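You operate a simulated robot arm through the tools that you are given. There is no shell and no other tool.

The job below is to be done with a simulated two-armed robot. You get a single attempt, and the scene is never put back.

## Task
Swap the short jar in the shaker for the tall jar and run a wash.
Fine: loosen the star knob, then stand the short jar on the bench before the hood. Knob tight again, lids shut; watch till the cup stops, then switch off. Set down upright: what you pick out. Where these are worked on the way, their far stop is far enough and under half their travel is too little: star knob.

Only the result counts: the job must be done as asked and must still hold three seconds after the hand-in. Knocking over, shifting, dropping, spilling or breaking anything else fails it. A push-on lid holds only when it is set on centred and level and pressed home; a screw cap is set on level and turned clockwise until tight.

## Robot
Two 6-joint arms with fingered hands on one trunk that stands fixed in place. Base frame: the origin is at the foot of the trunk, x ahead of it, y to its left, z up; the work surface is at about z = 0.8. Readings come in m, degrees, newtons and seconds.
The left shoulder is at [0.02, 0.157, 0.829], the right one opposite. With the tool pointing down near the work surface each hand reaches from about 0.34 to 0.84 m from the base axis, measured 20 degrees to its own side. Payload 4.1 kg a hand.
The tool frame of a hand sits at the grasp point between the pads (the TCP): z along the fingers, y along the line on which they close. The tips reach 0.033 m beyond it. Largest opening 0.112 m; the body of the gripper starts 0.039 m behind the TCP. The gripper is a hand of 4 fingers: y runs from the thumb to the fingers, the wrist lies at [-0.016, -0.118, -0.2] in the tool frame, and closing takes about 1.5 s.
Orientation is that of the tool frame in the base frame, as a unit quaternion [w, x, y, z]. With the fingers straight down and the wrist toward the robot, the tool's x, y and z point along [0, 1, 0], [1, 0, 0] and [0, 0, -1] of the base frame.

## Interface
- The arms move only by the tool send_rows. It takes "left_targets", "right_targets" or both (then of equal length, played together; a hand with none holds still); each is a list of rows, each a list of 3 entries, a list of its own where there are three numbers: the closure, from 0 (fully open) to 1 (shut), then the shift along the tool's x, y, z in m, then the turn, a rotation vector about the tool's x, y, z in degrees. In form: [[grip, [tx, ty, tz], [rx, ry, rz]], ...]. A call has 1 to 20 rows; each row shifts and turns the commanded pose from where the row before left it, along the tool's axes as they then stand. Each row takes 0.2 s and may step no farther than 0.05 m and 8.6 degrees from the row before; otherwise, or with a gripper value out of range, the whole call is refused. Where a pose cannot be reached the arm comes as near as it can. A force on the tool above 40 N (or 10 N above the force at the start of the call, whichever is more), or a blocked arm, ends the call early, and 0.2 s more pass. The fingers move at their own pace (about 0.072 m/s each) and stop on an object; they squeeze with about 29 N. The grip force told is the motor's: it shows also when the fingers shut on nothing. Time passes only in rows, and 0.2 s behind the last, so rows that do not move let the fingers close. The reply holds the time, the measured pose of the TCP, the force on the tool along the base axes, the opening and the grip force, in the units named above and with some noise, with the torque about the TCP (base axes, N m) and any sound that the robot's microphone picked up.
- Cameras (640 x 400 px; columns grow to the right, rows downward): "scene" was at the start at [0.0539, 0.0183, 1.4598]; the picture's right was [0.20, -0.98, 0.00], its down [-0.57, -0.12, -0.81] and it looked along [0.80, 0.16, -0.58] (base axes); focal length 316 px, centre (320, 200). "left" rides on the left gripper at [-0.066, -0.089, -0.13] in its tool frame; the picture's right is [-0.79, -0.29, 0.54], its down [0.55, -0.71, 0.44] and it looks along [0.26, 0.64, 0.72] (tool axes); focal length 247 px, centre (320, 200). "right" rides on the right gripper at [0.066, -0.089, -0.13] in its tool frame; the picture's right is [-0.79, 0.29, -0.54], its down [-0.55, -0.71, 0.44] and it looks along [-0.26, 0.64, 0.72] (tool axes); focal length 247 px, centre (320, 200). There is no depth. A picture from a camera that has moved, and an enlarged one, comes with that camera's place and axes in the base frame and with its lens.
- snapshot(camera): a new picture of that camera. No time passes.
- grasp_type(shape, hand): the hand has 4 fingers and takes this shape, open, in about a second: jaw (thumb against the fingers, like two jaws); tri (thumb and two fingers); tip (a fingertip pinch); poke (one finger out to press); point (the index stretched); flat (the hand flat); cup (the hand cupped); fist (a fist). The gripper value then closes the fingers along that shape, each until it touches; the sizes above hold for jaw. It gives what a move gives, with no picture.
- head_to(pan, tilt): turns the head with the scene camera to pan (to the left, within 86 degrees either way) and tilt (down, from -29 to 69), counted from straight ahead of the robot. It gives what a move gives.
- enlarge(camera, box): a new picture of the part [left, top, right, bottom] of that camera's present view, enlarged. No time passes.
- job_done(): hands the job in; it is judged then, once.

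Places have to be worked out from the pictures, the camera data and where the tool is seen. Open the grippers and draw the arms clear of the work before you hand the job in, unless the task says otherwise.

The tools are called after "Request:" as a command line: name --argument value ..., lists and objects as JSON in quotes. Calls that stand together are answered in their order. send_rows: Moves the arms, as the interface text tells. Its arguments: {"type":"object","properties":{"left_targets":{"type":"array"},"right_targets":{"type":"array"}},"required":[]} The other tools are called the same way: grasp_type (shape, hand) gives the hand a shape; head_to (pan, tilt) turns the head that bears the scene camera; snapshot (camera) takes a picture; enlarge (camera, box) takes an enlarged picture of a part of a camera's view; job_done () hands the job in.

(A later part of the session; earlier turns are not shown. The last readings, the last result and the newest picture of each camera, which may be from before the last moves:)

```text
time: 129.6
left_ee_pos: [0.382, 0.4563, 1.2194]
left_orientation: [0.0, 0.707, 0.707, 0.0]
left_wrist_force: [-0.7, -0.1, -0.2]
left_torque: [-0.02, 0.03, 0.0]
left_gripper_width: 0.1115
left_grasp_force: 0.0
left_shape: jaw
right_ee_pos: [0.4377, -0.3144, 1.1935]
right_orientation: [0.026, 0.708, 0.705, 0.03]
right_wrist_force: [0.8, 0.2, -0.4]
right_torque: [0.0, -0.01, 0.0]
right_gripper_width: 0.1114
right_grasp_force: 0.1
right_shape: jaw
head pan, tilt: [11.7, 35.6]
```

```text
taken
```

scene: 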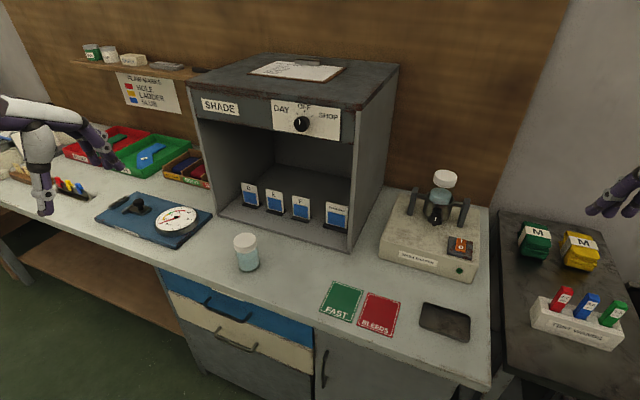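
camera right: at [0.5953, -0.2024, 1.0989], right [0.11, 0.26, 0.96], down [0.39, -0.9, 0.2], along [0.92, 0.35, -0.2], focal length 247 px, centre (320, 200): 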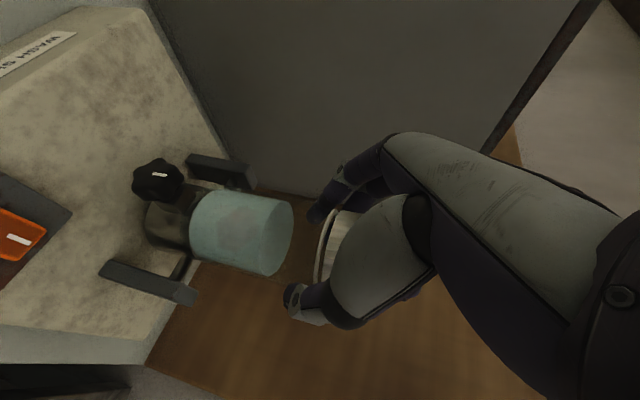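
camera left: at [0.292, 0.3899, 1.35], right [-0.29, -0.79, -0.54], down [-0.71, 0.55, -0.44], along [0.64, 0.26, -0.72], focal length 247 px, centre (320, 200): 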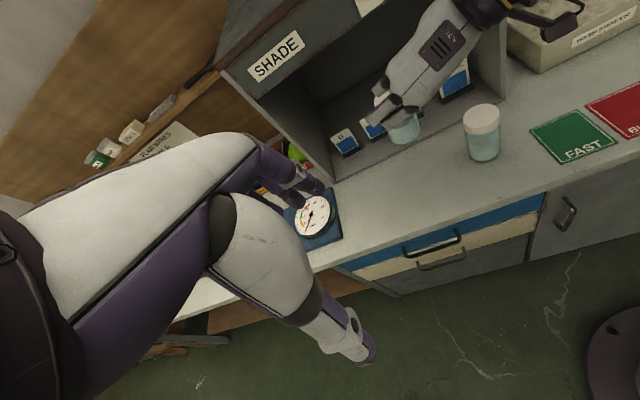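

Right arm parked. I bring the left arm to the mirror of the right arm's starting spot and rotate it (yaw +80°, then tilt).

Request:
send_rows --left_targets '[[0.4, [-0.0406, 0.0193, 0.0071], [0, 0, 0]], [0.4, [-0.0406, 0.0193, 0.0071], [0, 0, 0]], [0.4, [-0.0406, 0.0193, 0.0071], [0, 0, 0]], [0.4, [-0.0406, 0.0193, 0.0071], [0, 0, 0]], [0.4, [-0.0406, 0.0193, 0.0071], [0, 0, 0]], [0.4, [-0.0406, 0.0193, 0.0071], [0, 0, 0]], [0.4, [-0.0406, 0.0193, 0.0071], [0, 0, 0]], [0.4, [0, 0, 0], [0, 0, 8]], [0.4, [0, 0, 0], [0, 0, 8]], [0.4, [0, 0, 0], [0, 0, 8]], [0.4, [0, 0, 0], [0, 0, 8]], [0.4, [0, 0, 0], [0, 0, 8]], [0.4, [0, 0, 0], [0, 0, 8]], [0.4, [0, 0, 0], [0, 0, 8]], [0.4, [0, 0, 0], [0, 0, 8]], [0.4, [0, 0, 0], [0, 0, 8]], [0.4, [0, 0, 0], [0, 0, 8]]]'

Request:
send_rows --left_targets '[[0.4, [0, 0, 0], [0, 8.2, 0]], [0.4, [0, 0, 0], [0, 8.2, 0]], [0.4, [0, 0, 0], [0, 8.2, 0]], [0.4, [0, 0, 0], [0, 8.2, 0]], [0.4, [0, 0, 0], [0, 8.2, 0]], [0.4, [0, 0, 0], [0, 8.2, 0]], [0.4, [0, 0, 0], [0, 8.2, 0]], [0.4, [0, 0, 0], [0, 8.2, 0]], [0.4, [0, 0, 0], [0, 8.2, 0]], [0.4, [0, 0, 0], [0, 8.2, 0]], [0.4, [0, 0, 0], [0, 8, 0]], [0.4, [0, 0, 0], [0, 0, 0]]]'

Request:
snapshot --camera "scene"

```text
time: 133.2
left_ee_pos: [0.5169, 0.1725, 1.1664]
left_orientation: [0.0, 0.996, 0.085, 0.0]
left_wrist_force: [-0.9, 0.3, 0.3]
left_torque: [0.0, -0.03, 0.0]
left_gripper_width: 0.0677
left_grasp_force: 0.0
left_shape: jaw
right_ee_pos: [0.4377, -0.3142, 1.192]
right_orientation: [0.027, 0.708, 0.705, 0.03]
right_wrist_force: [-0.6, 0.3, -0.5]
right_torque: [0.01, -0.03, 0.0]
right_gripper_width: 0.1117
right_grasp_force: 0.1
right_shape: jaw
head pan, tilt: [11.7, 35.6]
```

```text
time: 135.8
left_ee_pos: [0.5181, 0.1704, 1.1671]
left_orientation: [-0.062, 0.704, 0.062, 0.705]
left_wrist_force: [0.4, 0.1, 0.3]
left_torque: [0.0, 0.0, 0.0]
left_gripper_width: 0.0675
left_grasp_force: 0.1
left_shape: jaw
right_ee_pos: [0.4361, -0.3149, 1.1924]
right_orientation: [0.026, 0.708, 0.705, 0.029]
right_wrist_force: [0.5, 0.3, -0.7]
right_torque: [-0.03, 0.02, 0.01]
right_gripper_width: 0.1112
right_grasp_force: 0.1
right_shape: jaw
head pan, tilt: [11.7, 35.6]
```

```text
taken
```

scene: 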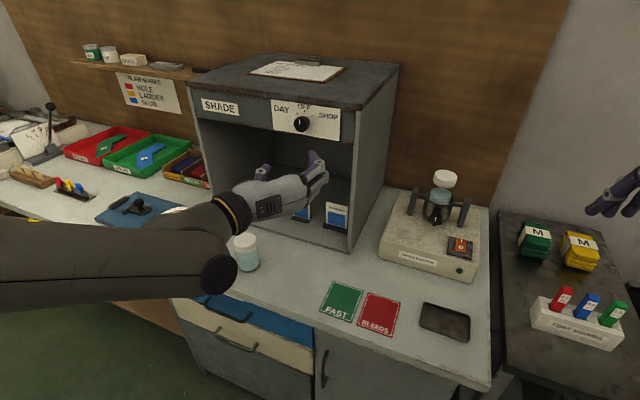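

The mirrored orientation works cleanly for the left arm. I move it right and slightly down to stand in front of the shaker.

Request:
send_rows --left_targets '[[0.4, [-0.008, 0.0355, 0.0092], [0, 0, 0]], [0.4, [-0.008, 0.0355, 0.0092], [0, 0, 0]], [0.4, [-0.008, 0.0355, 0.0092], [0, 0, 0]], [0.4, [-0.008, 0.0355, 0.0092], [0, 0, 0]], [0.4, [-0.008, 0.0355, 0.0092], [0, 0, 0]], [0.4, [-0.008, 0.0355, 0.0092], [0, 0, 0]]]'

Request:
snapshot --camera "scene"

```text
time: 137.2
left_ee_pos: [0.6082, -0.0283, 1.1191]
left_orientation: [-0.061, 0.704, 0.063, 0.705]
left_wrist_force: [0.4, 0.3, 0.3]
left_torque: [-0.02, 0.0, -0.03]
left_gripper_width: 0.0674
left_grasp_force: 0.1
left_shape: jaw
right_ee_pos: [0.437, -0.3134, 1.1936]
right_orientation: [0.028, 0.709, 0.704, 0.028]
right_wrist_force: [0.1, 0.5, 0.6]
right_torque: [-0.07, -0.02, 0.01]
right_gripper_width: 0.1118
right_grasp_force: 0.1
right_shape: jaw
head pan, tilt: [11.7, 35.6]
```

```text
taken
```

scene: 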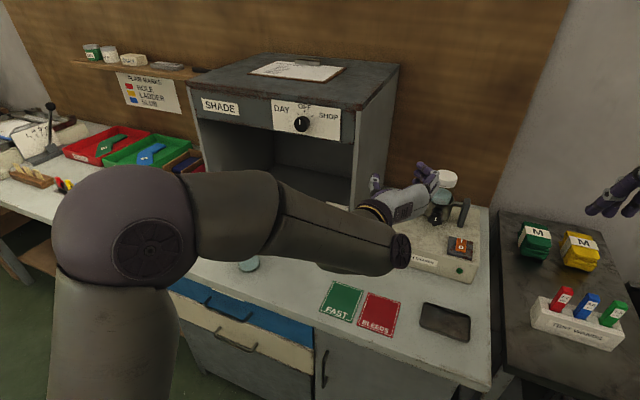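

Good. I continue to y ≈ -0.13 and yaw to the knob heading.

Request:
send_rows --left_targets '[[0.4, [-0.023, 0.0363, 0.0078], [0, 0, 0]], [0.4, [-0.023, 0.0363, 0.0078], [0, 0, 0]], [0.4, [-0.023, 0.0363, 0.0078], [0, 0, 0]], [0.4, [0, 0, 0], [-6.7, 0, 0]], [0.4, [0, 0, 0], [-6.7, 0, 0]], [0.4, [0, 0, 0], [-6.7, 0, 0]], [0.4, [0, 0, 0], [0, 0, 0]]]'

Request:
snapshot --camera "scene"

Request:
snapshot --camera "left"

```text
time: 138.8
left_ee_pos: [0.651, -0.1338, 1.0498]
left_orientation: [0.063, 0.705, -0.063, 0.704]
left_wrist_force: [-0.4, 0.3, -0.2]
left_torque: [-0.04, -0.01, -0.02]
left_gripper_width: 0.0673
left_grasp_force: 0.1
left_shape: jaw
right_ee_pos: [0.4383, -0.3159, 1.1936]
right_orientation: [0.026, 0.708, 0.706, 0.029]
right_wrist_force: [0.3, 0.0, 0.6]
right_torque: [0.03, 0.01, 0.0]
right_gripper_width: 0.1116
right_grasp_force: 0.1
right_shape: jaw
head pan, tilt: [11.7, 35.6]
```

```text
taken
```

scene: 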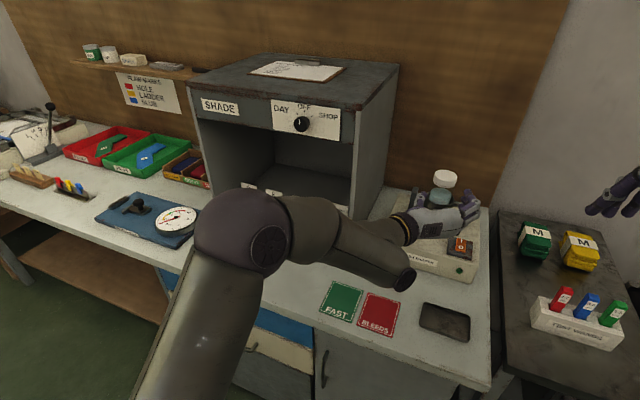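

```text
taken
camera left: at [0.5373, -0.0212, 0.9848], right [0.58, 0.19, -0.79], down [0.55, 0.62, 0.55], along [0.6, -0.76, 0.26], focal length 247 px, centre (320, 200)
```

left: 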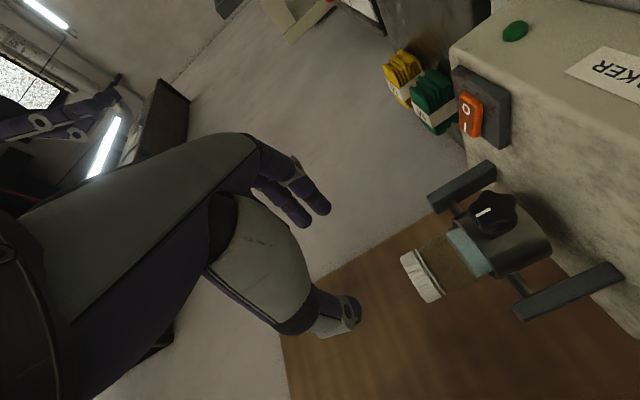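

Left arm is lined up with no warnings. I lower it to knob height at the standoff, pre-rotating 15° so the wrist starts slightly low.

Request:
send_rows --left_targets '[[0.4, [-0.03, 0, 0], [0, 0, 0]], [0.4, [-0.03, 0, 0], [0, 0, 0]], [0.4, [-0.03, 0, 0], [0, 0, 0]], [0.4, [-0.0293, 0, 0.015], [0, 0, 0]], [0.4, [0, 0, 0], [0, 0, -7.5]], [0.4, [0, 0, 0], [0, 0, -7.5]], [0.4, [0, 0, 0], [0, 0, 0]]]'

Request:
snapshot --camera "scene"

Request:
snapshot --camera "left"

Request:
snapshot --camera "right"

```text
time: 140.4
left_ee_pos: [0.6665, -0.1352, 0.931]
left_orientation: [0.154, 0.707, 0.03, 0.69]
left_wrist_force: [0.0, -1.2, -0.1]
left_torque: [-0.01, 0.0, -0.02]
left_gripper_width: 0.0673
left_grasp_force: 0.0
left_shape: jaw
right_ee_pos: [0.4373, -0.3134, 1.1928]
right_orientation: [0.026, 0.708, 0.705, 0.029]
right_wrist_force: [-0.3, -0.2, -0.1]
right_torque: [0.02, 0.02, 0.01]
right_gripper_width: 0.1116
right_grasp_force: 0.0
right_shape: jaw
head pan, tilt: [11.7, 35.6]
```

```text
taken
```

scene: 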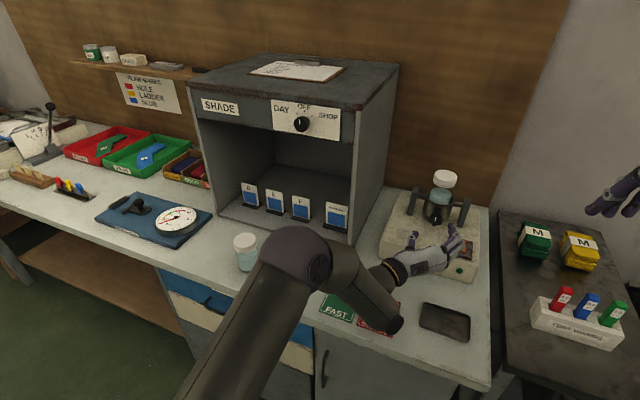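

```text
taken
camera left: at [0.55, -0.0447, 0.8443], right [0.54, -0.03, -0.84], down [0.57, 0.74, 0.35], along [0.61, -0.67, 0.42], focal length 247 px, centre (320, 200)
```

left: 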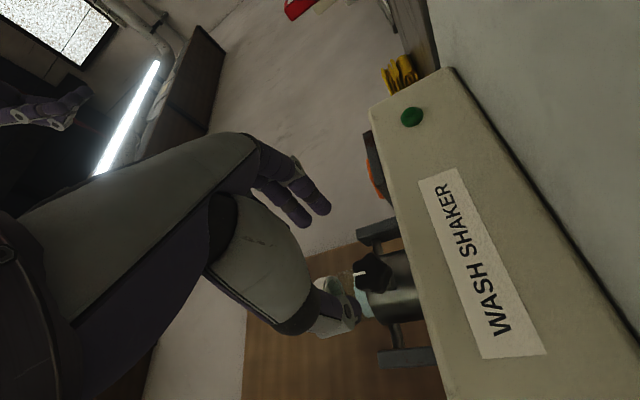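

```text
taken
camera right: at [0.339, -0.2479, 1.3152], right [0.24, -0.8, 0.56], down [-0.68, -0.55, -0.49], along [0.7, -0.26, -0.67], focal length 247 px, centre (320, 200)
```

right: 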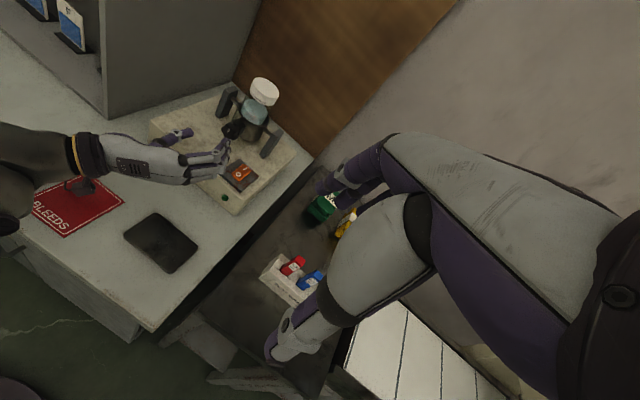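

Both views show the left hand well aligned with the knob (thumb left, fingers right, clear of the switch). I advance to the same depth used before and check.

Request:
send_rows --left_targets '[[0.4, [0, 0, 0.02], [0, 0, 0]], [0.4, [0, 0, 0.02], [0, 0, 0]], [0.4, [0, 0, 0.015], [0, 0, 0]], [0.4, [0, 0, 0.0135], [0, 0, 0]], [0.4, [0, 0, 0], [0, 0, 0]]]'

Request:
enlarge --camera "right" --box '[160, 60, 300, 220]'

Request:
enlarge --camera "scene" --box '[395, 170, 485, 260]'

```text
time: 141.6
left_ee_pos: [0.7324, -0.1462, 0.9315]
left_orientation: [0.154, 0.707, 0.03, 0.69]
left_wrist_force: [0.5, -0.4, 0.1]
left_torque: [0.04, -0.05, 0.0]
left_gripper_width: 0.0676
left_grasp_force: 0.1
left_shape: jaw
right_ee_pos: [0.4385, -0.3139, 1.1923]
right_orientation: [0.025, 0.709, 0.705, 0.03]
right_wrist_force: [0.2, -0.1, 0.3]
right_torque: [-0.05, 0.0, 0.03]
right_gripper_width: 0.1119
right_grasp_force: 0.0
right_shape: jaw
head pan, tilt: [11.7, 35.6]
```

```text
2.50 times, centred on (230, 140) of right
camera zoom: at [0.339, -0.2479, 1.3152], right [0.24, -0.8, 0.56], down [-0.68, -0.55, -0.49], along [0.7, -0.26, -0.67], focal length 617 px, centre (545, 350)
```

zoom: 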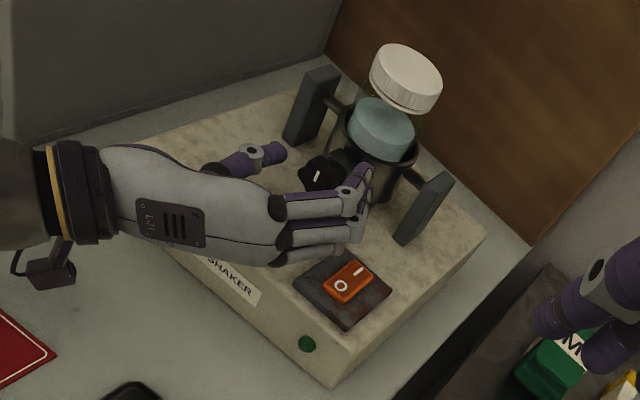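

```text
4.44 times, centred on (440, 215) of scene
camera zoom: at [0.0539, 0.0183, 1.4598], right [0.2, -0.98, 0.0], down [-0.57, -0.12, -0.81], along [0.8, 0.16, -0.58], focal length 1405 px, centre (-213, 133)
```

zoom: 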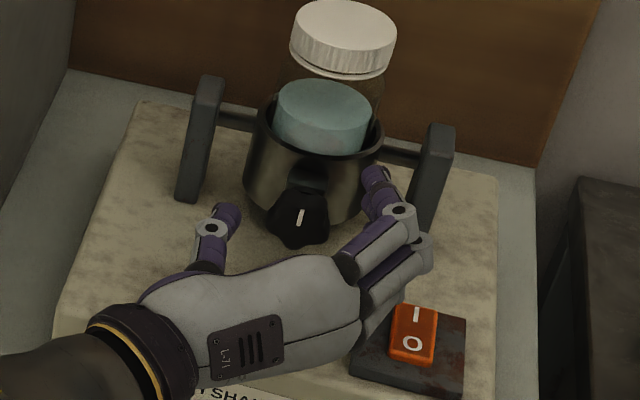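

Well placed around the knob and clear of the switch. I close on the knob.

Request:
send_rows --left_targets '[[0.6, [0, 0, 0.002], [0, 0, 0]], [1, [0, 0, 0], [0, 0, 0]], [1, [0, 0, 0], [0, 0, 0]], [1, [0, 0, 0], [0, 0, 0]], [1, [0, 0, 0], [0, 0, 0]], [1, [0, 0, 0], [0, 0, 0]], [1, [0, 0, 0], [0, 0, 0]]]'

Request:
enlarge --camera "scene" --box '[395, 170, 485, 260]'

Request:
enlarge --camera "right" --box '[160, 60, 300, 220]'

```text
time: 143.2
left_ee_pos: [0.7349, -0.147, 0.931]
left_orientation: [0.154, 0.707, 0.031, 0.69]
left_wrist_force: [1.6, 4.3, 0.6]
left_torque: [-0.02, 0.0, 0.04]
left_gripper_width: 0.0227
left_grasp_force: 28.9
left_shape: jaw
right_ee_pos: [0.4372, -0.3134, 1.1933]
right_orientation: [0.026, 0.709, 0.704, 0.03]
right_wrist_force: [-0.1, 1.0, 0.4]
right_torque: [0.0, 0.02, 0.01]
right_gripper_width: 0.1115
right_grasp_force: 0.1
right_shape: jaw
head pan, tilt: [11.7, 35.6]
```

```text
4.44 times, centred on (440, 215) of scene
camera zoom: at [0.0539, 0.0185, 1.4598], right [0.2, -0.98, 0.0], down [-0.57, -0.12, -0.81], along [0.8, 0.16, -0.58], focal length 1405 px, centre (-213, 133)
```

zoom: 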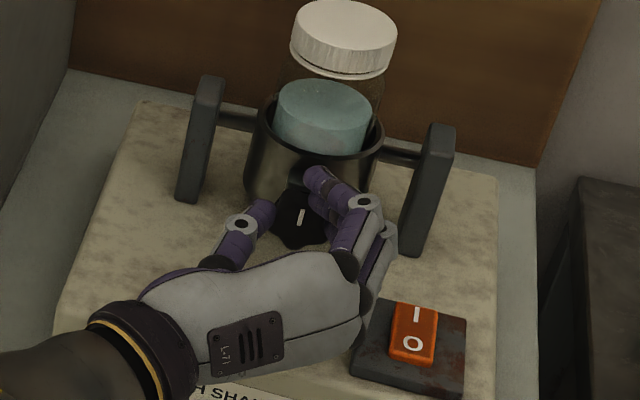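

```text
2.50 times, centred on (230, 140) of right
camera zoom: at [0.3391, -0.2478, 1.3152], right [0.24, -0.8, 0.56], down [-0.68, -0.55, -0.49], along [0.7, -0.26, -0.67], focal length 617 px, centre (545, 350)
```

zoom: 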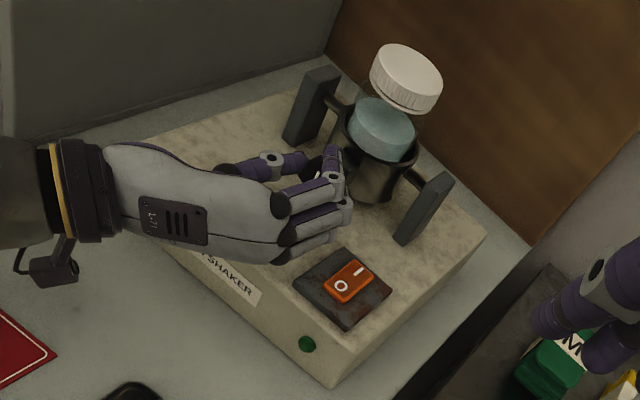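

Grip reading matches the earlier good grip. I turn clockwise 48°.

Request:
send_rows --left_targets '[[1, [0, 0, 0], [0, 0, 8]], [1, [0, 0, 0], [0, 0, 8]], [1, [0, 0, 0], [0, 0, 8]], [1, [0, 0, 0], [0, 0, 8]], [1, [0, 0, 0], [0, 0, 8]], [1, [0, 0, 0], [0, 0, 8]]]'

Request:
enlarge --camera "scene" --box '[395, 170, 485, 260]'

Request:
enlarge --camera "right" --box '[160, 60, 300, 220]'

```text
time: 144.6
left_ee_pos: [0.734, -0.1478, 0.9301]
left_orientation: [-0.14, 0.657, -0.262, 0.693]
left_wrist_force: [-0.3, -10.2, 1.1]
left_torque: [-0.03, 0.04, -0.37]
left_gripper_width: 0.0219
left_grasp_force: 28.5
left_shape: jaw
right_ee_pos: [0.4377, -0.3133, 1.1932]
right_orientation: [0.026, 0.709, 0.704, 0.03]
right_wrist_force: [0.3, 0.3, -0.5]
right_torque: [0.02, -0.01, 0.04]
right_gripper_width: 0.1112
right_grasp_force: 0.1
right_shape: jaw
head pan, tilt: [11.7, 35.6]
```

```text
4.44 times, centred on (440, 215) of scene
camera zoom: at [0.0539, 0.018, 1.4598], right [0.2, -0.98, 0.0], down [-0.57, -0.12, -0.81], along [0.8, 0.16, -0.58], focal length 1405 px, centre (-213, 133)
```

zoom: 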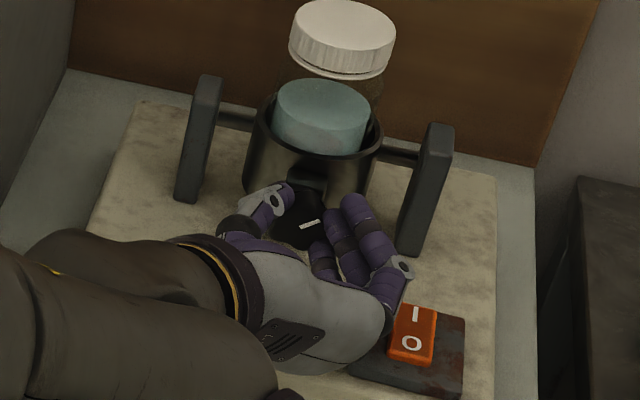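

```text
2.50 times, centred on (230, 140) of right
camera zoom: at [0.3389, -0.2484, 1.3151], right [0.24, -0.8, 0.56], down [-0.68, -0.55, -0.49], along [0.7, -0.26, -0.67], focal length 617 px, centre (545, 350)
```

zoom: 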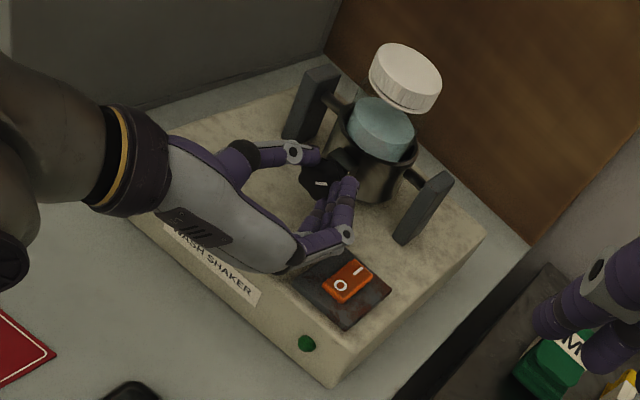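

The pointer moved clockwise to about 2:30. I release, back off, rotate back, and regrip for the next pass.

Request:
send_rows --left_targets '[[0.5, [0, 0, 0], [0, 0, 0]], [0.45, [0, 0, 0], [0, 0, 0]], [0.45, [0, 0, 0], [0, 0, 0]], [0.45, [0, 0, -0.02], [0, 0, 0]], [0.45, [0, 0, -0.02], [0, 0, 0]], [0.45, [0, 0, -0.02], [0, 0, 0]], [0.45, [0, 0, 0], [0, 0, -8]], [0.45, [0, 0, 0], [0, 0, -8]], [0.4, [0, 0, 0], [0, 0, -8]], [0.4, [0, 0, 0], [0, 0, -8]], [0.4, [0, 0, 0], [0, 0, -8]], [0.4, [0, 0, 0], [0, 0, -8]], [0.4, [0, 0, 0], [0, 0, 0]]]'

Request:
enlarge --camera "scene" --box '[395, 170, 485, 260]'

```text
time: 147.4
left_ee_pos: [0.6764, -0.1377, 0.9316]
left_orientation: [0.154, 0.706, 0.032, 0.691]
left_wrist_force: [-0.4, 0.2, -0.4]
left_torque: [0.04, -0.01, -0.02]
left_gripper_width: 0.0666
left_grasp_force: 0.0
left_shape: jaw
right_ee_pos: [0.4374, -0.314, 1.1928]
right_orientation: [0.026, 0.709, 0.704, 0.03]
right_wrist_force: [-0.9, -0.4, 0.4]
right_torque: [0.02, -0.01, -0.03]
right_gripper_width: 0.1115
right_grasp_force: 0.0
right_shape: jaw
head pan, tilt: [11.7, 35.6]
```

```text
4.44 times, centred on (440, 215) of scene
camera zoom: at [0.0539, 0.0183, 1.4598], right [0.2, -0.98, 0.0], down [-0.57, -0.12, -0.81], along [0.8, 0.16, -0.58], focal length 1405 px, centre (-213, 133)
```

zoom: 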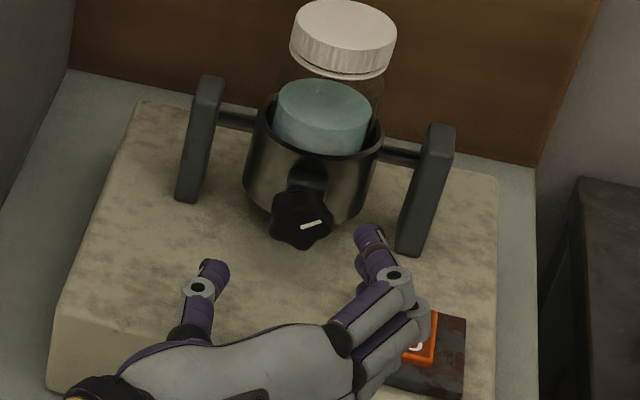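

Pointer at about 2:30. Second pass: advance, grip, turn clockwise.

Request:
send_rows --left_targets '[[0.4, [0, 0, 0.02], [0, 0, 0]], [0.4, [0, 0, 0.02], [0, 0, 0]], [0.4, [0, 0, 0.02], [0, 0, 0]], [1, [0, 0, 0], [0, 0, 0]], [1, [0, 0, 0], [0, 0, 0]], [1, [0, 0, 0], [0, 0, 0]], [1, [0, 0, 0], [0, 0, 0]], [1, [0, 0, 0], [0, 0, 0]], [1, [0, 0, 0], [0, 0, 0]], [1, [0, 0, 0], [0, 0, 8]], [1, [0, 0, 0], [0, 0, 8]], [1, [0, 0, 0], [0, 0, 8]], [1, [0, 0, 0], [0, 0, 8]], [1, [0, 0, 0], [0, 0, 8]], [1, [0, 0, 0], [0, 0, 8]]]'

Request:
enlarge --camera "scene" --box '[395, 170, 485, 260]'

Request:
enlarge --camera "right" --box '[160, 60, 300, 220]'

```text
time: 150.6
left_ee_pos: [0.7344, -0.1484, 0.9304]
left_orientation: [-0.139, 0.656, -0.263, 0.693]
left_wrist_force: [-7.8, -7.5, -0.5]
left_torque: [-0.03, 0.12, -0.33]
left_gripper_width: 0.0223
left_grasp_force: 29.0
left_shape: jaw
right_ee_pos: [0.4371, -0.3146, 1.1931]
right_orientation: [0.026, 0.708, 0.705, 0.03]
right_wrist_force: [0.3, -0.2, 0.3]
right_torque: [0.0, 0.0, 0.01]
right_gripper_width: 0.1115
right_grasp_force: 0.0
right_shape: jaw
head pan, tilt: [11.7, 35.6]
```

```text
4.44 times, centred on (440, 215) of scene
camera zoom: at [0.0536, 0.0181, 1.4598], right [0.2, -0.98, 0.0], down [-0.57, -0.12, -0.81], along [0.8, 0.16, -0.58], focal length 1405 px, centre (-213, 133)
```

zoom: 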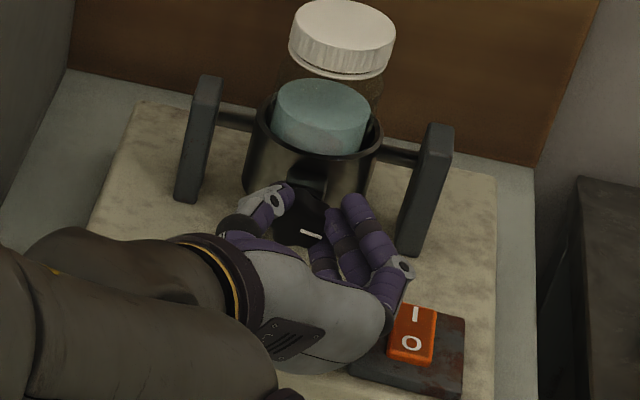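

```text
2.50 times, centred on (230, 140) of right
camera zoom: at [0.3387, -0.2483, 1.3152], right [0.24, -0.8, 0.56], down [-0.68, -0.55, -0.49], along [0.7, -0.26, -0.67], focal length 617 px, centre (545, 350)
```

zoom: 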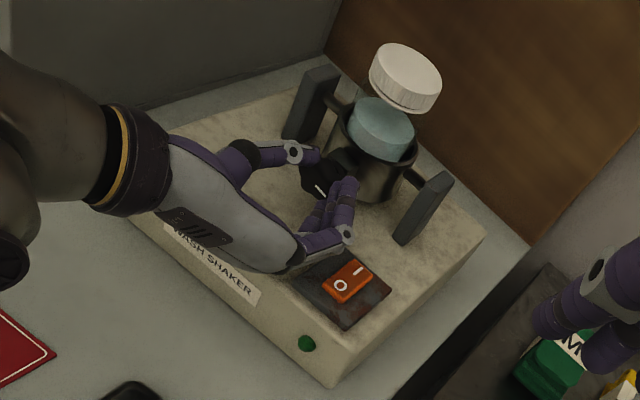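

Pointer now past 3 o'clock. Third pass: release, rotate back, regrip and turn.

Request:
send_rows --left_targets '[[0.5, [0, 0, 0], [0, 0, 0]], [0.45, [0, 0, 0], [0, 0, 0]], [0.45, [0, 0, 0], [0, 0, 0]], [0.45, [0, 0, -0.02], [0, 0, 0]], [0.45, [0, 0, -0.02], [0, 0, 0]], [0.45, [0, 0, -0.02], [0, 0, 0]], [0.45, [0, 0, 0], [0, 0, -8]], [0.45, [0, 0, 0], [0, 0, -8]], [0.4, [0, 0, 0], [0, 0, -8]], [0.4, [0, 0, 0], [0, 0, -8]], [0.4, [0, 0, 0], [0, 0, -8]], [0.4, [0, 0, 0], [0, 0, -8]], [0.4, [0, 0, 0], [0, 0, 0]]]'

Request:
enlarge --camera "scene" --box '[395, 170, 485, 260]'

```text
time: 153.4
left_ee_pos: [0.6763, -0.1363, 0.9315]
left_orientation: [0.154, 0.706, 0.031, 0.69]
left_wrist_force: [-0.1, 0.2, -0.3]
left_torque: [0.0, 0.0, 0.03]
left_gripper_width: 0.0667
left_grasp_force: 0.0
left_shape: jaw
right_ee_pos: [0.4377, -0.3132, 1.1923]
right_orientation: [0.026, 0.708, 0.705, 0.029]
right_wrist_force: [-0.3, 0.0, -0.9]
right_torque: [0.04, -0.01, -0.01]
right_gripper_width: 0.1116
right_grasp_force: 0.1
right_shape: jaw
head pan, tilt: [11.7, 35.6]
```

```text
4.44 times, centred on (440, 215) of scene
camera zoom: at [0.0539, 0.0183, 1.4598], right [0.2, -0.98, 0.0], down [-0.57, -0.12, -0.81], along [0.8, 0.16, -0.58], focal length 1405 px, centre (-213, 133)
```

zoom: 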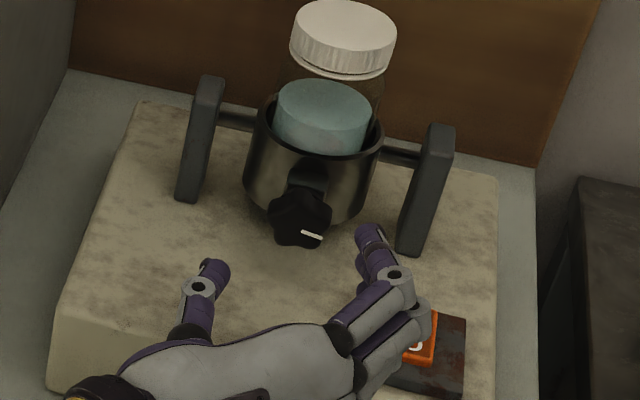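

Request:
send_rows --left_targets '[[0.4, [0, 0, 0.02], [0, 0, 0]], [0.4, [0, 0, 0.02], [0, 0, 0]], [0.4, [0, 0, 0.02], [0, 0, 0]], [1, [0, 0, 0], [0, 0, 0]], [1, [0, 0, 0], [0, 0, 0]], [1, [0, 0, 0], [0, 0, 0]], [1, [0, 0, 0], [0, 0, 0]], [1, [0, 0, 0], [0, 0, 0]], [1, [0, 0, 0], [0, 0, 0]], [1, [0, 0, 0], [0, 0, 8]], [1, [0, 0, 0], [0, 0, 8]], [1, [0, 0, 0], [0, 0, 8]], [1, [0, 0, 0], [0, 0, 8]], [1, [0, 0, 0], [0, 0, 8]], [1, [0, 0, 0], [0, 0, 8]]]'

Request:
enlarge --camera "scene" --box '[395, 170, 485, 260]'

Request:
enlarge --camera "right" --box '[160, 60, 300, 220]'

```text
time: 156.6
left_ee_pos: [0.7341, -0.1496, 0.9305]
left_orientation: [-0.14, 0.657, -0.262, 0.693]
left_wrist_force: [-1.5, -6.7, 0.5]
left_torque: [-0.03, 0.05, -0.27]
left_gripper_width: 0.0232
left_grasp_force: 29.2
left_shape: jaw
right_ee_pos: [0.4368, -0.3146, 1.1936]
right_orientation: [0.025, 0.708, 0.705, 0.03]
right_wrist_force: [-0.1, 0.2, 0.7]
right_torque: [-0.01, 0.01, 0.0]
right_gripper_width: 0.1115
right_grasp_force: 0.0
right_shape: jaw
head pan, tilt: [11.7, 35.6]
```

```text
4.44 times, centred on (440, 215) of scene
camera zoom: at [0.0538, 0.0181, 1.4598], right [0.2, -0.98, 0.0], down [-0.57, -0.12, -0.81], along [0.8, 0.16, -0.58], focal length 1405 px, centre (-213, 133)
```

zoom: 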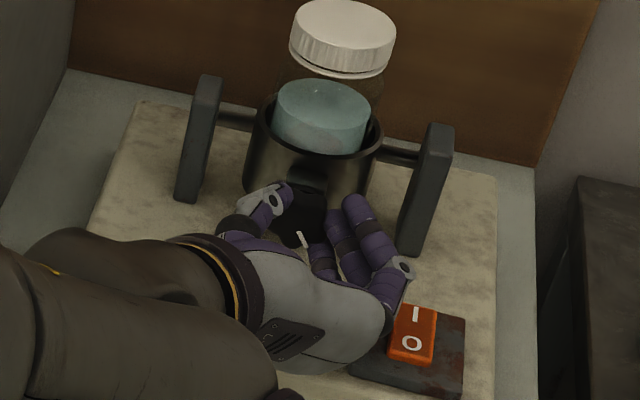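

```text
2.50 times, centred on (230, 140) of right
camera zoom: at [0.3389, -0.2483, 1.3151], right [0.24, -0.8, 0.56], down [-0.68, -0.55, -0.49], along [0.7, -0.26, -0.67], focal length 617 px, centre (545, 350)
```

zoom: 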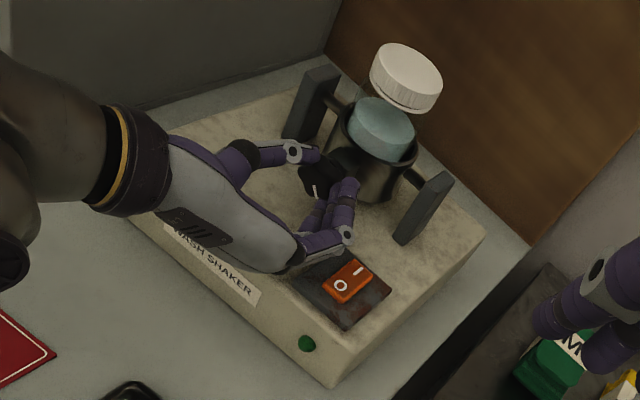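

Pointer is now near 5 o'clock. Fourth pass toward the tight stop.

Request:
send_rows --left_targets '[[0.5, [0, 0, 0], [0, 0, 0]], [0.45, [0, 0, 0], [0, 0, 0]], [0.45, [0, 0, 0], [0, 0, 0]], [0.45, [0, 0, -0.02], [0, 0, 0]], [0.45, [0, 0, -0.02], [0, 0, 0]], [0.45, [0, 0, -0.02], [0, 0, 0]], [0.45, [0, 0, 0], [0, 0, -8]], [0.45, [0, 0, 0], [0, 0, -8]], [0.4, [0, 0, 0], [0, 0, -8]], [0.4, [0, 0, 0], [0, 0, -8]], [0.4, [0, 0, 0], [0, 0, -8]], [0.4, [0, 0, 0], [0, 0, -8]], [0.4, [0, 0, 0], [0, 0, 0]]]'

Request:
enlarge --camera "scene" --box '[395, 170, 485, 260]'

Request:
send_rows --left_targets '[[0.4, [0, 0, 0.02], [0, 0, 0]], [0.4, [0, 0, 0.02], [0, 0, 0]], [0.4, [0, 0, 0.02], [0, 0, 0]], [1, [0, 0, 0], [0, 0, 0]], [1, [0, 0, 0], [0, 0, 0]], [1, [0, 0, 0], [0, 0, 0]], [1, [0, 0, 0], [0, 0, 0]], [1, [0, 0, 0], [0, 0, 0]], [1, [0, 0, 0], [0, 0, 0]], [1, [0, 0, 0], [0, 0, 8]], [1, [0, 0, 0], [0, 0, 8]], [1, [0, 0, 0], [0, 0, 8]]]'

Request:
enlarge --camera "scene" --box '[395, 170, 485, 260]'

```text
time: 159.4
left_ee_pos: [0.6753, -0.1367, 0.9303]
left_orientation: [0.154, 0.706, 0.031, 0.69]
left_wrist_force: [-1.1, 0.0, 0.0]
left_torque: [0.0, -0.01, -0.03]
left_gripper_width: 0.0667
left_grasp_force: 0.2
left_shape: jaw
right_ee_pos: [0.4374, -0.3145, 1.1938]
right_orientation: [0.026, 0.709, 0.704, 0.03]
right_wrist_force: [0.3, 0.3, -0.5]
right_torque: [0.0, -0.01, -0.01]
right_gripper_width: 0.1118
right_grasp_force: 0.1
right_shape: jaw
head pan, tilt: [11.7, 35.6]
```

```text
4.44 times, centred on (440, 215) of scene
camera zoom: at [0.0539, 0.0183, 1.4598], right [0.2, -0.98, 0.0], down [-0.57, -0.12, -0.81], along [0.8, 0.16, -0.58], focal length 1405 px, centre (-213, 133)
```

zoom: 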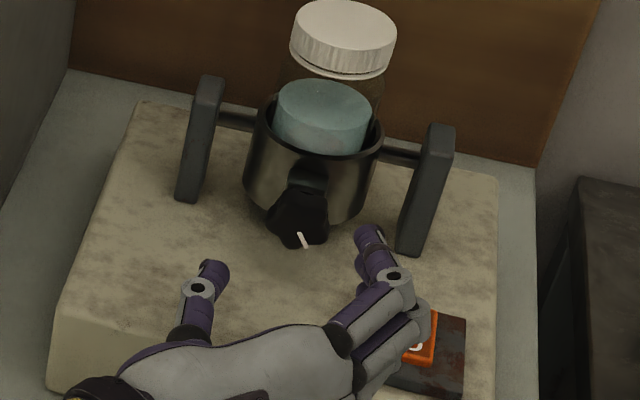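

```text
time: 162.0
left_ee_pos: [0.7346, -0.1475, 0.9309]
left_orientation: [0.006, 0.697, -0.118, 0.708]
left_wrist_force: [6.6, -1.7, 0.7]
left_torque: [0.01, -0.04, -0.09]
left_gripper_width: 0.0224
left_grasp_force: 28.7
left_shape: jaw
right_ee_pos: [0.4372, -0.312, 1.1931]
right_orientation: [0.025, 0.709, 0.704, 0.029]
right_wrist_force: [0.0, 0.1, 0.0]
right_torque: [0.01, 0.04, -0.01]
right_gripper_width: 0.1116
right_grasp_force: 0.1
right_shape: jaw
head pan, tilt: [11.7, 35.6]
```

```text
4.44 times, centred on (440, 215) of scene
camera zoom: at [0.0542, 0.0183, 1.4598], right [0.2, -0.98, 0.0], down [-0.57, -0.12, -0.81], along [0.8, 0.16, -0.58], focal length 1405 px, centre (-213, 133)
```

zoom: 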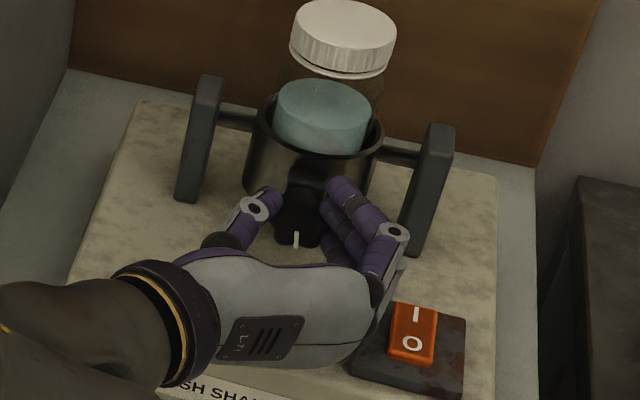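

The pointer is back at about 6 o'clock, its tight position. I turn a little further to feel the stop.

Request:
send_rows --left_targets '[[1, [0, 0, 0], [0, 0, 5]], [1, [0, 0, 0], [0, 0, 0]]]'

Request:
send_rows --left_targets '[[1, [0, 0, 0], [0, 0, 5]], [1, [0, 0, 0], [0, 0, 0]]]'

Request:
enlarge --camera "scene" --box '[395, 170, 485, 260]'

```text
time: 162.6
left_ee_pos: [0.7356, -0.1478, 0.9309]
left_orientation: [-0.025, 0.691, -0.149, 0.707]
left_wrist_force: [6.0, -4.7, 0.6]
left_torque: [-0.04, -0.03, -0.17]
left_gripper_width: 0.0221
left_grasp_force: 29.2
left_shape: jaw
right_ee_pos: [0.4375, -0.3147, 1.1929]
right_orientation: [0.026, 0.708, 0.705, 0.029]
right_wrist_force: [-0.2, 0.0, 0.1]
right_torque: [0.01, 0.0, -0.01]
right_gripper_width: 0.1115
right_grasp_force: 0.0
right_shape: jaw
head pan, tilt: [11.7, 35.6]
```

```text
time: 163.2
left_ee_pos: [0.7348, -0.1476, 0.9312]
left_orientation: [-0.055, 0.684, -0.178, 0.705]
left_wrist_force: [2.8, -6.8, 1.3]
left_torque: [-0.1, -0.01, -0.26]
left_gripper_width: 0.0222
left_grasp_force: 28.6
left_shape: jaw
right_ee_pos: [0.4376, -0.314, 1.1931]
right_orientation: [0.027, 0.709, 0.704, 0.029]
right_wrist_force: [0.4, 0.3, -0.2]
right_torque: [0.02, 0.03, 0.01]
right_gripper_width: 0.1117
right_grasp_force: 0.2
right_shape: jaw
head pan, tilt: [11.7, 35.6]
```

```text
4.44 times, centred on (440, 215) of scene
camera zoom: at [0.054, 0.0181, 1.4598], right [0.2, -0.98, 0.0], down [-0.57, -0.12, -0.81], along [0.8, 0.16, -0.58], focal length 1405 px, centre (-213, 133)
```

zoom: 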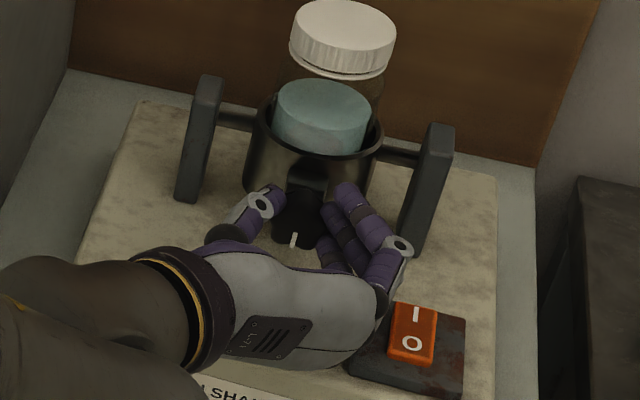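

Torque about the knob axis is rising. I continue a few more degrees to the stop.

Request:
send_rows --left_targets '[[1, [0, 0, 0], [0, 0, 5]], [1, [0, 0, 0], [0, 0, 0]]]'

Request:
send_rows --left_targets '[[1, [0, 0, 0], [0, 0, 5]], [1, [0, 0, 0], [0, 0, 0]]]'

Request:
enlarge --camera "scene" --box '[395, 170, 485, 260]'

```text
time: 163.8
left_ee_pos: [0.7347, -0.1476, 0.9305]
left_orientation: [-0.086, 0.676, -0.207, 0.702]
left_wrist_force: [5.3, -7.4, 2.0]
left_torque: [-0.21, -0.02, -0.27]
left_gripper_width: 0.0222
left_grasp_force: 29.3
left_shape: jaw
right_ee_pos: [0.439, -0.315, 1.1925]
right_orientation: [0.026, 0.708, 0.705, 0.029]
right_wrist_force: [0.6, -0.2, -0.5]
right_torque: [-0.02, -0.04, 0.01]
right_gripper_width: 0.1115
right_grasp_force: 0.0
right_shape: jaw
head pan, tilt: [11.7, 35.6]
```

```text
time: 164.4
left_ee_pos: [0.7349, -0.1477, 0.9309]
left_orientation: [-0.115, 0.666, -0.237, 0.698]
left_wrist_force: [5.5, -11.3, 2.7]
left_torque: [-0.28, -0.02, -0.36]
left_gripper_width: 0.0218
left_grasp_force: 29.4
left_shape: jaw
right_ee_pos: [0.4378, -0.3157, 1.1918]
right_orientation: [0.026, 0.708, 0.705, 0.029]
right_wrist_force: [-0.7, 0.1, 0.5]
right_torque: [0.03, 0.02, -0.03]
right_gripper_width: 0.1115
right_grasp_force: 0.1
right_shape: jaw
head pan, tilt: [11.7, 35.6]
```

```text
4.44 times, centred on (440, 215) of scene
camera zoom: at [0.054, 0.0179, 1.4598], right [0.2, -0.98, 0.0], down [-0.57, -0.12, -0.81], along [0.8, 0.16, -0.58], focal length 1405 px, centre (-213, 133)
```

zoom: 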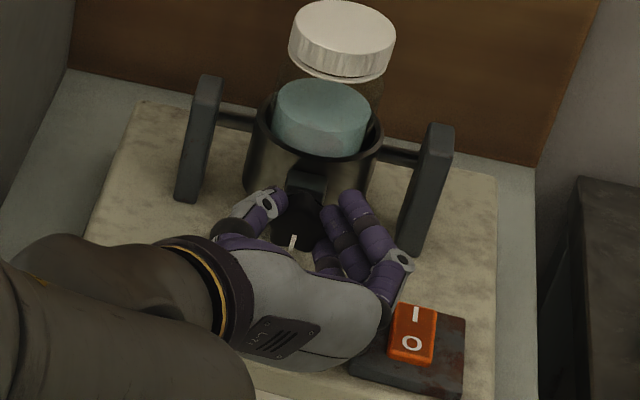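

The pointer no longer moves while torque climbs to 0.28 N·m, so the knob is at its tight stop. I release and back off.

Request:
send_rows --left_targets '[[0.7, [0, 0, 0], [0, 0, 0]], [0.5, [0, 0, 0], [0, 0, 0]], [0.45, [0, 0, 0], [0, 0, 0]], [0.45, [0, 0, -0.02], [0, 0, 0]], [0.45, [0, 0, -0.02], [0, 0, 0]], [0.45, [0, 0, -0.02], [0, 0, 0]], [0.45, [0, 0, 0], [0, 0, -8]], [0.45, [0, 0, 0], [0, 0, -8]], [0.4, [0, 0, 0], [0, 0, -8]], [0.4, [0, 0, 0], [0, 0, -8]]]'

Request:
enlarge --camera "scene" --box '[395, 170, 485, 260]'

Request:
enlarge --camera "right" --box '[190, 60, 300, 180]'

```text
time: 166.6
left_ee_pos: [0.6757, -0.1364, 0.9306]
left_orientation: [0.082, 0.706, -0.044, 0.702]
left_wrist_force: [0.4, 0.0, 0.2]
left_torque: [0.01, 0.02, 0.0]
left_gripper_width: 0.0667
left_grasp_force: 0.0
left_shape: jaw
right_ee_pos: [0.4369, -0.3141, 1.1934]
right_orientation: [0.026, 0.708, 0.705, 0.03]
right_wrist_force: [0.0, 0.1, 0.5]
right_torque: [-0.02, 0.01, 0.02]
right_gripper_width: 0.1116
right_grasp_force: 0.0
right_shape: jaw
head pan, tilt: [11.7, 35.6]
```

```text
4.44 times, centred on (440, 215) of scene
camera zoom: at [0.0538, 0.0184, 1.4598], right [0.2, -0.98, 0.0], down [-0.57, -0.12, -0.81], along [0.8, 0.16, -0.58], focal length 1405 px, centre (-213, 133)
```

zoom: 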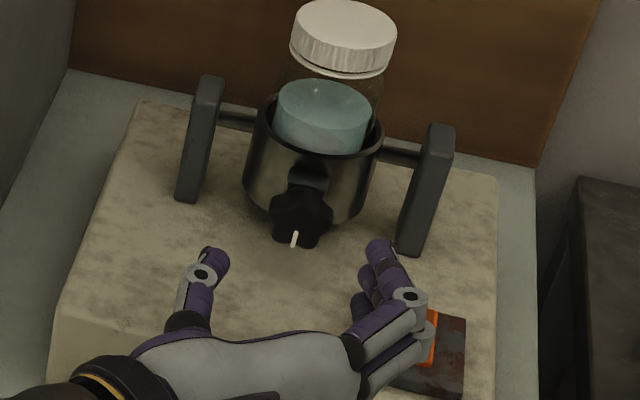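

```text
3.33 times, centred on (245, 120) of right
camera zoom: at [0.3389, -0.2479, 1.3152], right [0.24, -0.8, 0.56], down [-0.68, -0.55, -0.49], along [0.7, -0.26, -0.67], focal length 823 px, centre (570, 467)
```

zoom: 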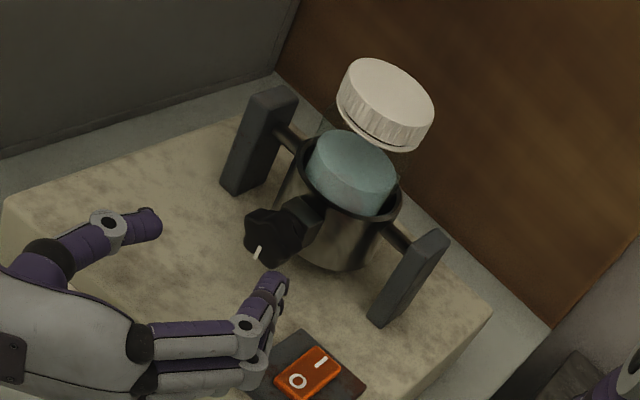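

The knob is back at its original tight position with the tall jar clamped. I withdraw the left arm back along its path toward the left.

Request:
send_rows --left_targets '[[0.4, [0, 0, -0.025], [0, 0, 0]], [0.4, [0.03, 0, 0], [0, 0, 0]], [0.4, [0.03, 0, 0], [0, 0, 0]], [0.4, [0.03, 0, 0], [0, 0, 0]], [0.4, [0.03, 0, 0], [0, 0, 0]], [0.4, [0, 0, 0], [6.7, 0, 0]], [0.4, [0, 0, 0], [6.7, 0, 0]], [0.4, [0, 0, 0], [6.7, 0, 0]], [0.4, [0.015, -0.036, -0.009], [0, 0, 0]], [0.4, [0.015, -0.036, -0.009], [0, 0, 0]], [0.4, [0.015, -0.036, -0.009], [0, 0, 0]], [0.4, [0.015, -0.036, -0.009], [0, 0, 0]], [0.4, [0.015, -0.036, -0.009], [0, 0, 0]], [0.4, [0, -0.036, -0.009], [0, 0, 0]], [0.4, [0, -0.036, -0.009], [0, 0, 0]], [0.4, [0, -0.036, -0.009], [0, 0, 0]]]'

Request:
snapshot --camera "scene"

Request:
snapshot --camera "left"

```text
time: 170.0
left_ee_pos: [0.5323, 0.1491, 1.1112]
left_orientation: [-0.044, 0.71, 0.079, 0.699]
left_wrist_force: [0.3, -0.4, -0.3]
left_torque: [0.05, -0.01, 0.04]
left_gripper_width: 0.0666
left_grasp_force: 0.0
left_shape: jaw
right_ee_pos: [0.4378, -0.3148, 1.1935]
right_orientation: [0.026, 0.708, 0.705, 0.03]
right_wrist_force: [-0.4, -0.2, 0.0]
right_torque: [0.01, -0.01, -0.02]
right_gripper_width: 0.1114
right_grasp_force: 0.0
right_shape: jaw
head pan, tilt: [11.7, 35.6]
```

```text
taken
```

scene: 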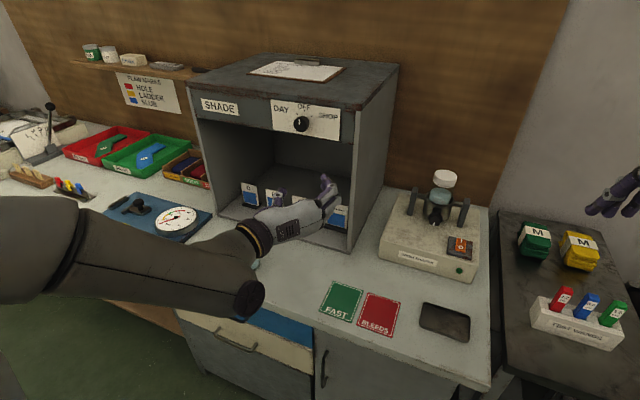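

```text
taken
camera left: at [0.3875, 0.2104, 1.0435], right [0.47, 0.33, -0.82], down [0.31, 0.8, 0.51], along [0.82, -0.5, 0.28], focal length 247 px, centre (320, 200)
```

left: 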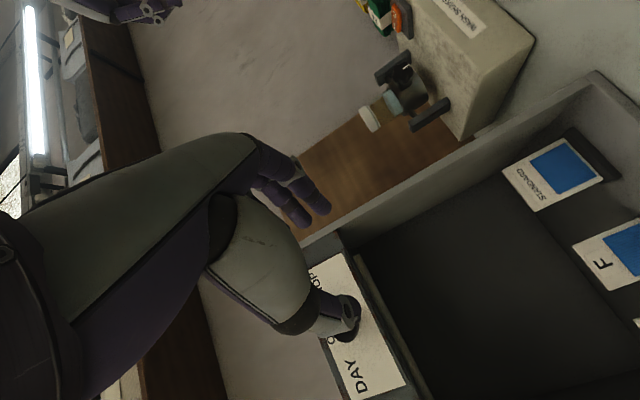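

Left arm is clear. Now I set the right hand to "poke" in free space and look at where its fingertip is.

Request:
grasp_type --shape "poke" --hand "right"

Request:
send_rows --right_targets '[[0, [0.02, 0.04, 0], [0, 0, 0]], [0, [0.02, 0.04, 0], [0, 0, 0]], [0, [0.02, 0.04, 0.02], [0, 0, 0]], [0, [0.01, 0.04, 0.03], [0, 0, 0]], [0, [0, 0.02, 0.03], [0, 0, 0]], [0, [0, 0, 0], [0, 0, 0]]]'

Request:
snapshot --camera "scene"

Request:
snapshot --camera "right"

```text
time: 170.9
left_ee_pos: [0.5325, 0.1492, 1.1118]
left_orientation: [-0.044, 0.709, 0.079, 0.7]
left_wrist_force: [0.2, 0.4, -0.7]
left_torque: [-0.03, 0.03, -0.01]
left_gripper_width: 0.0669
left_grasp_force: 0.0
left_shape: jaw
right_ee_pos: [0.4376, -0.3136, 1.1932]
right_orientation: [0.026, 0.709, 0.704, 0.029]
right_wrist_force: [-0.2, -0.3, -0.7]
right_torque: [0.06, 0.01, -0.04]
right_gripper_width: 0.0001
right_grasp_force: 0.0
right_shape: poke
head pan, tilt: [11.7, 35.6]
```

```text
refused: row 4 steps farther than a row can; nothing moved
```

```text
taken
```

scene: 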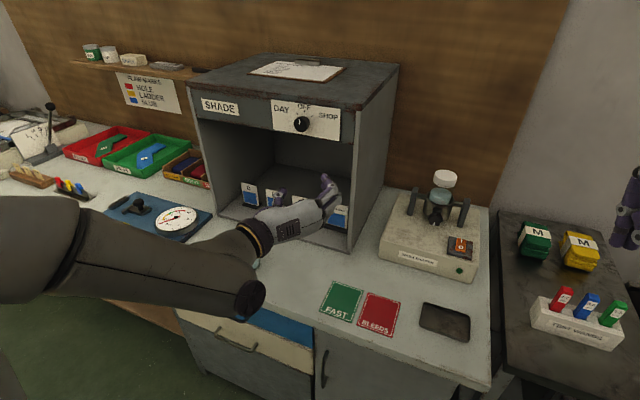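

```text
taken
camera right: at [0.339, -0.2479, 1.3152], right [0.24, -0.8, 0.56], down [-0.68, -0.55, -0.49], along [0.7, -0.26, -0.67], focal length 247 px, centre (320, 200)
```

right: 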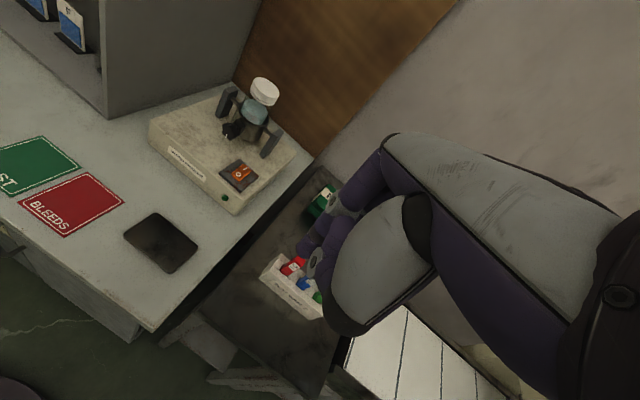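

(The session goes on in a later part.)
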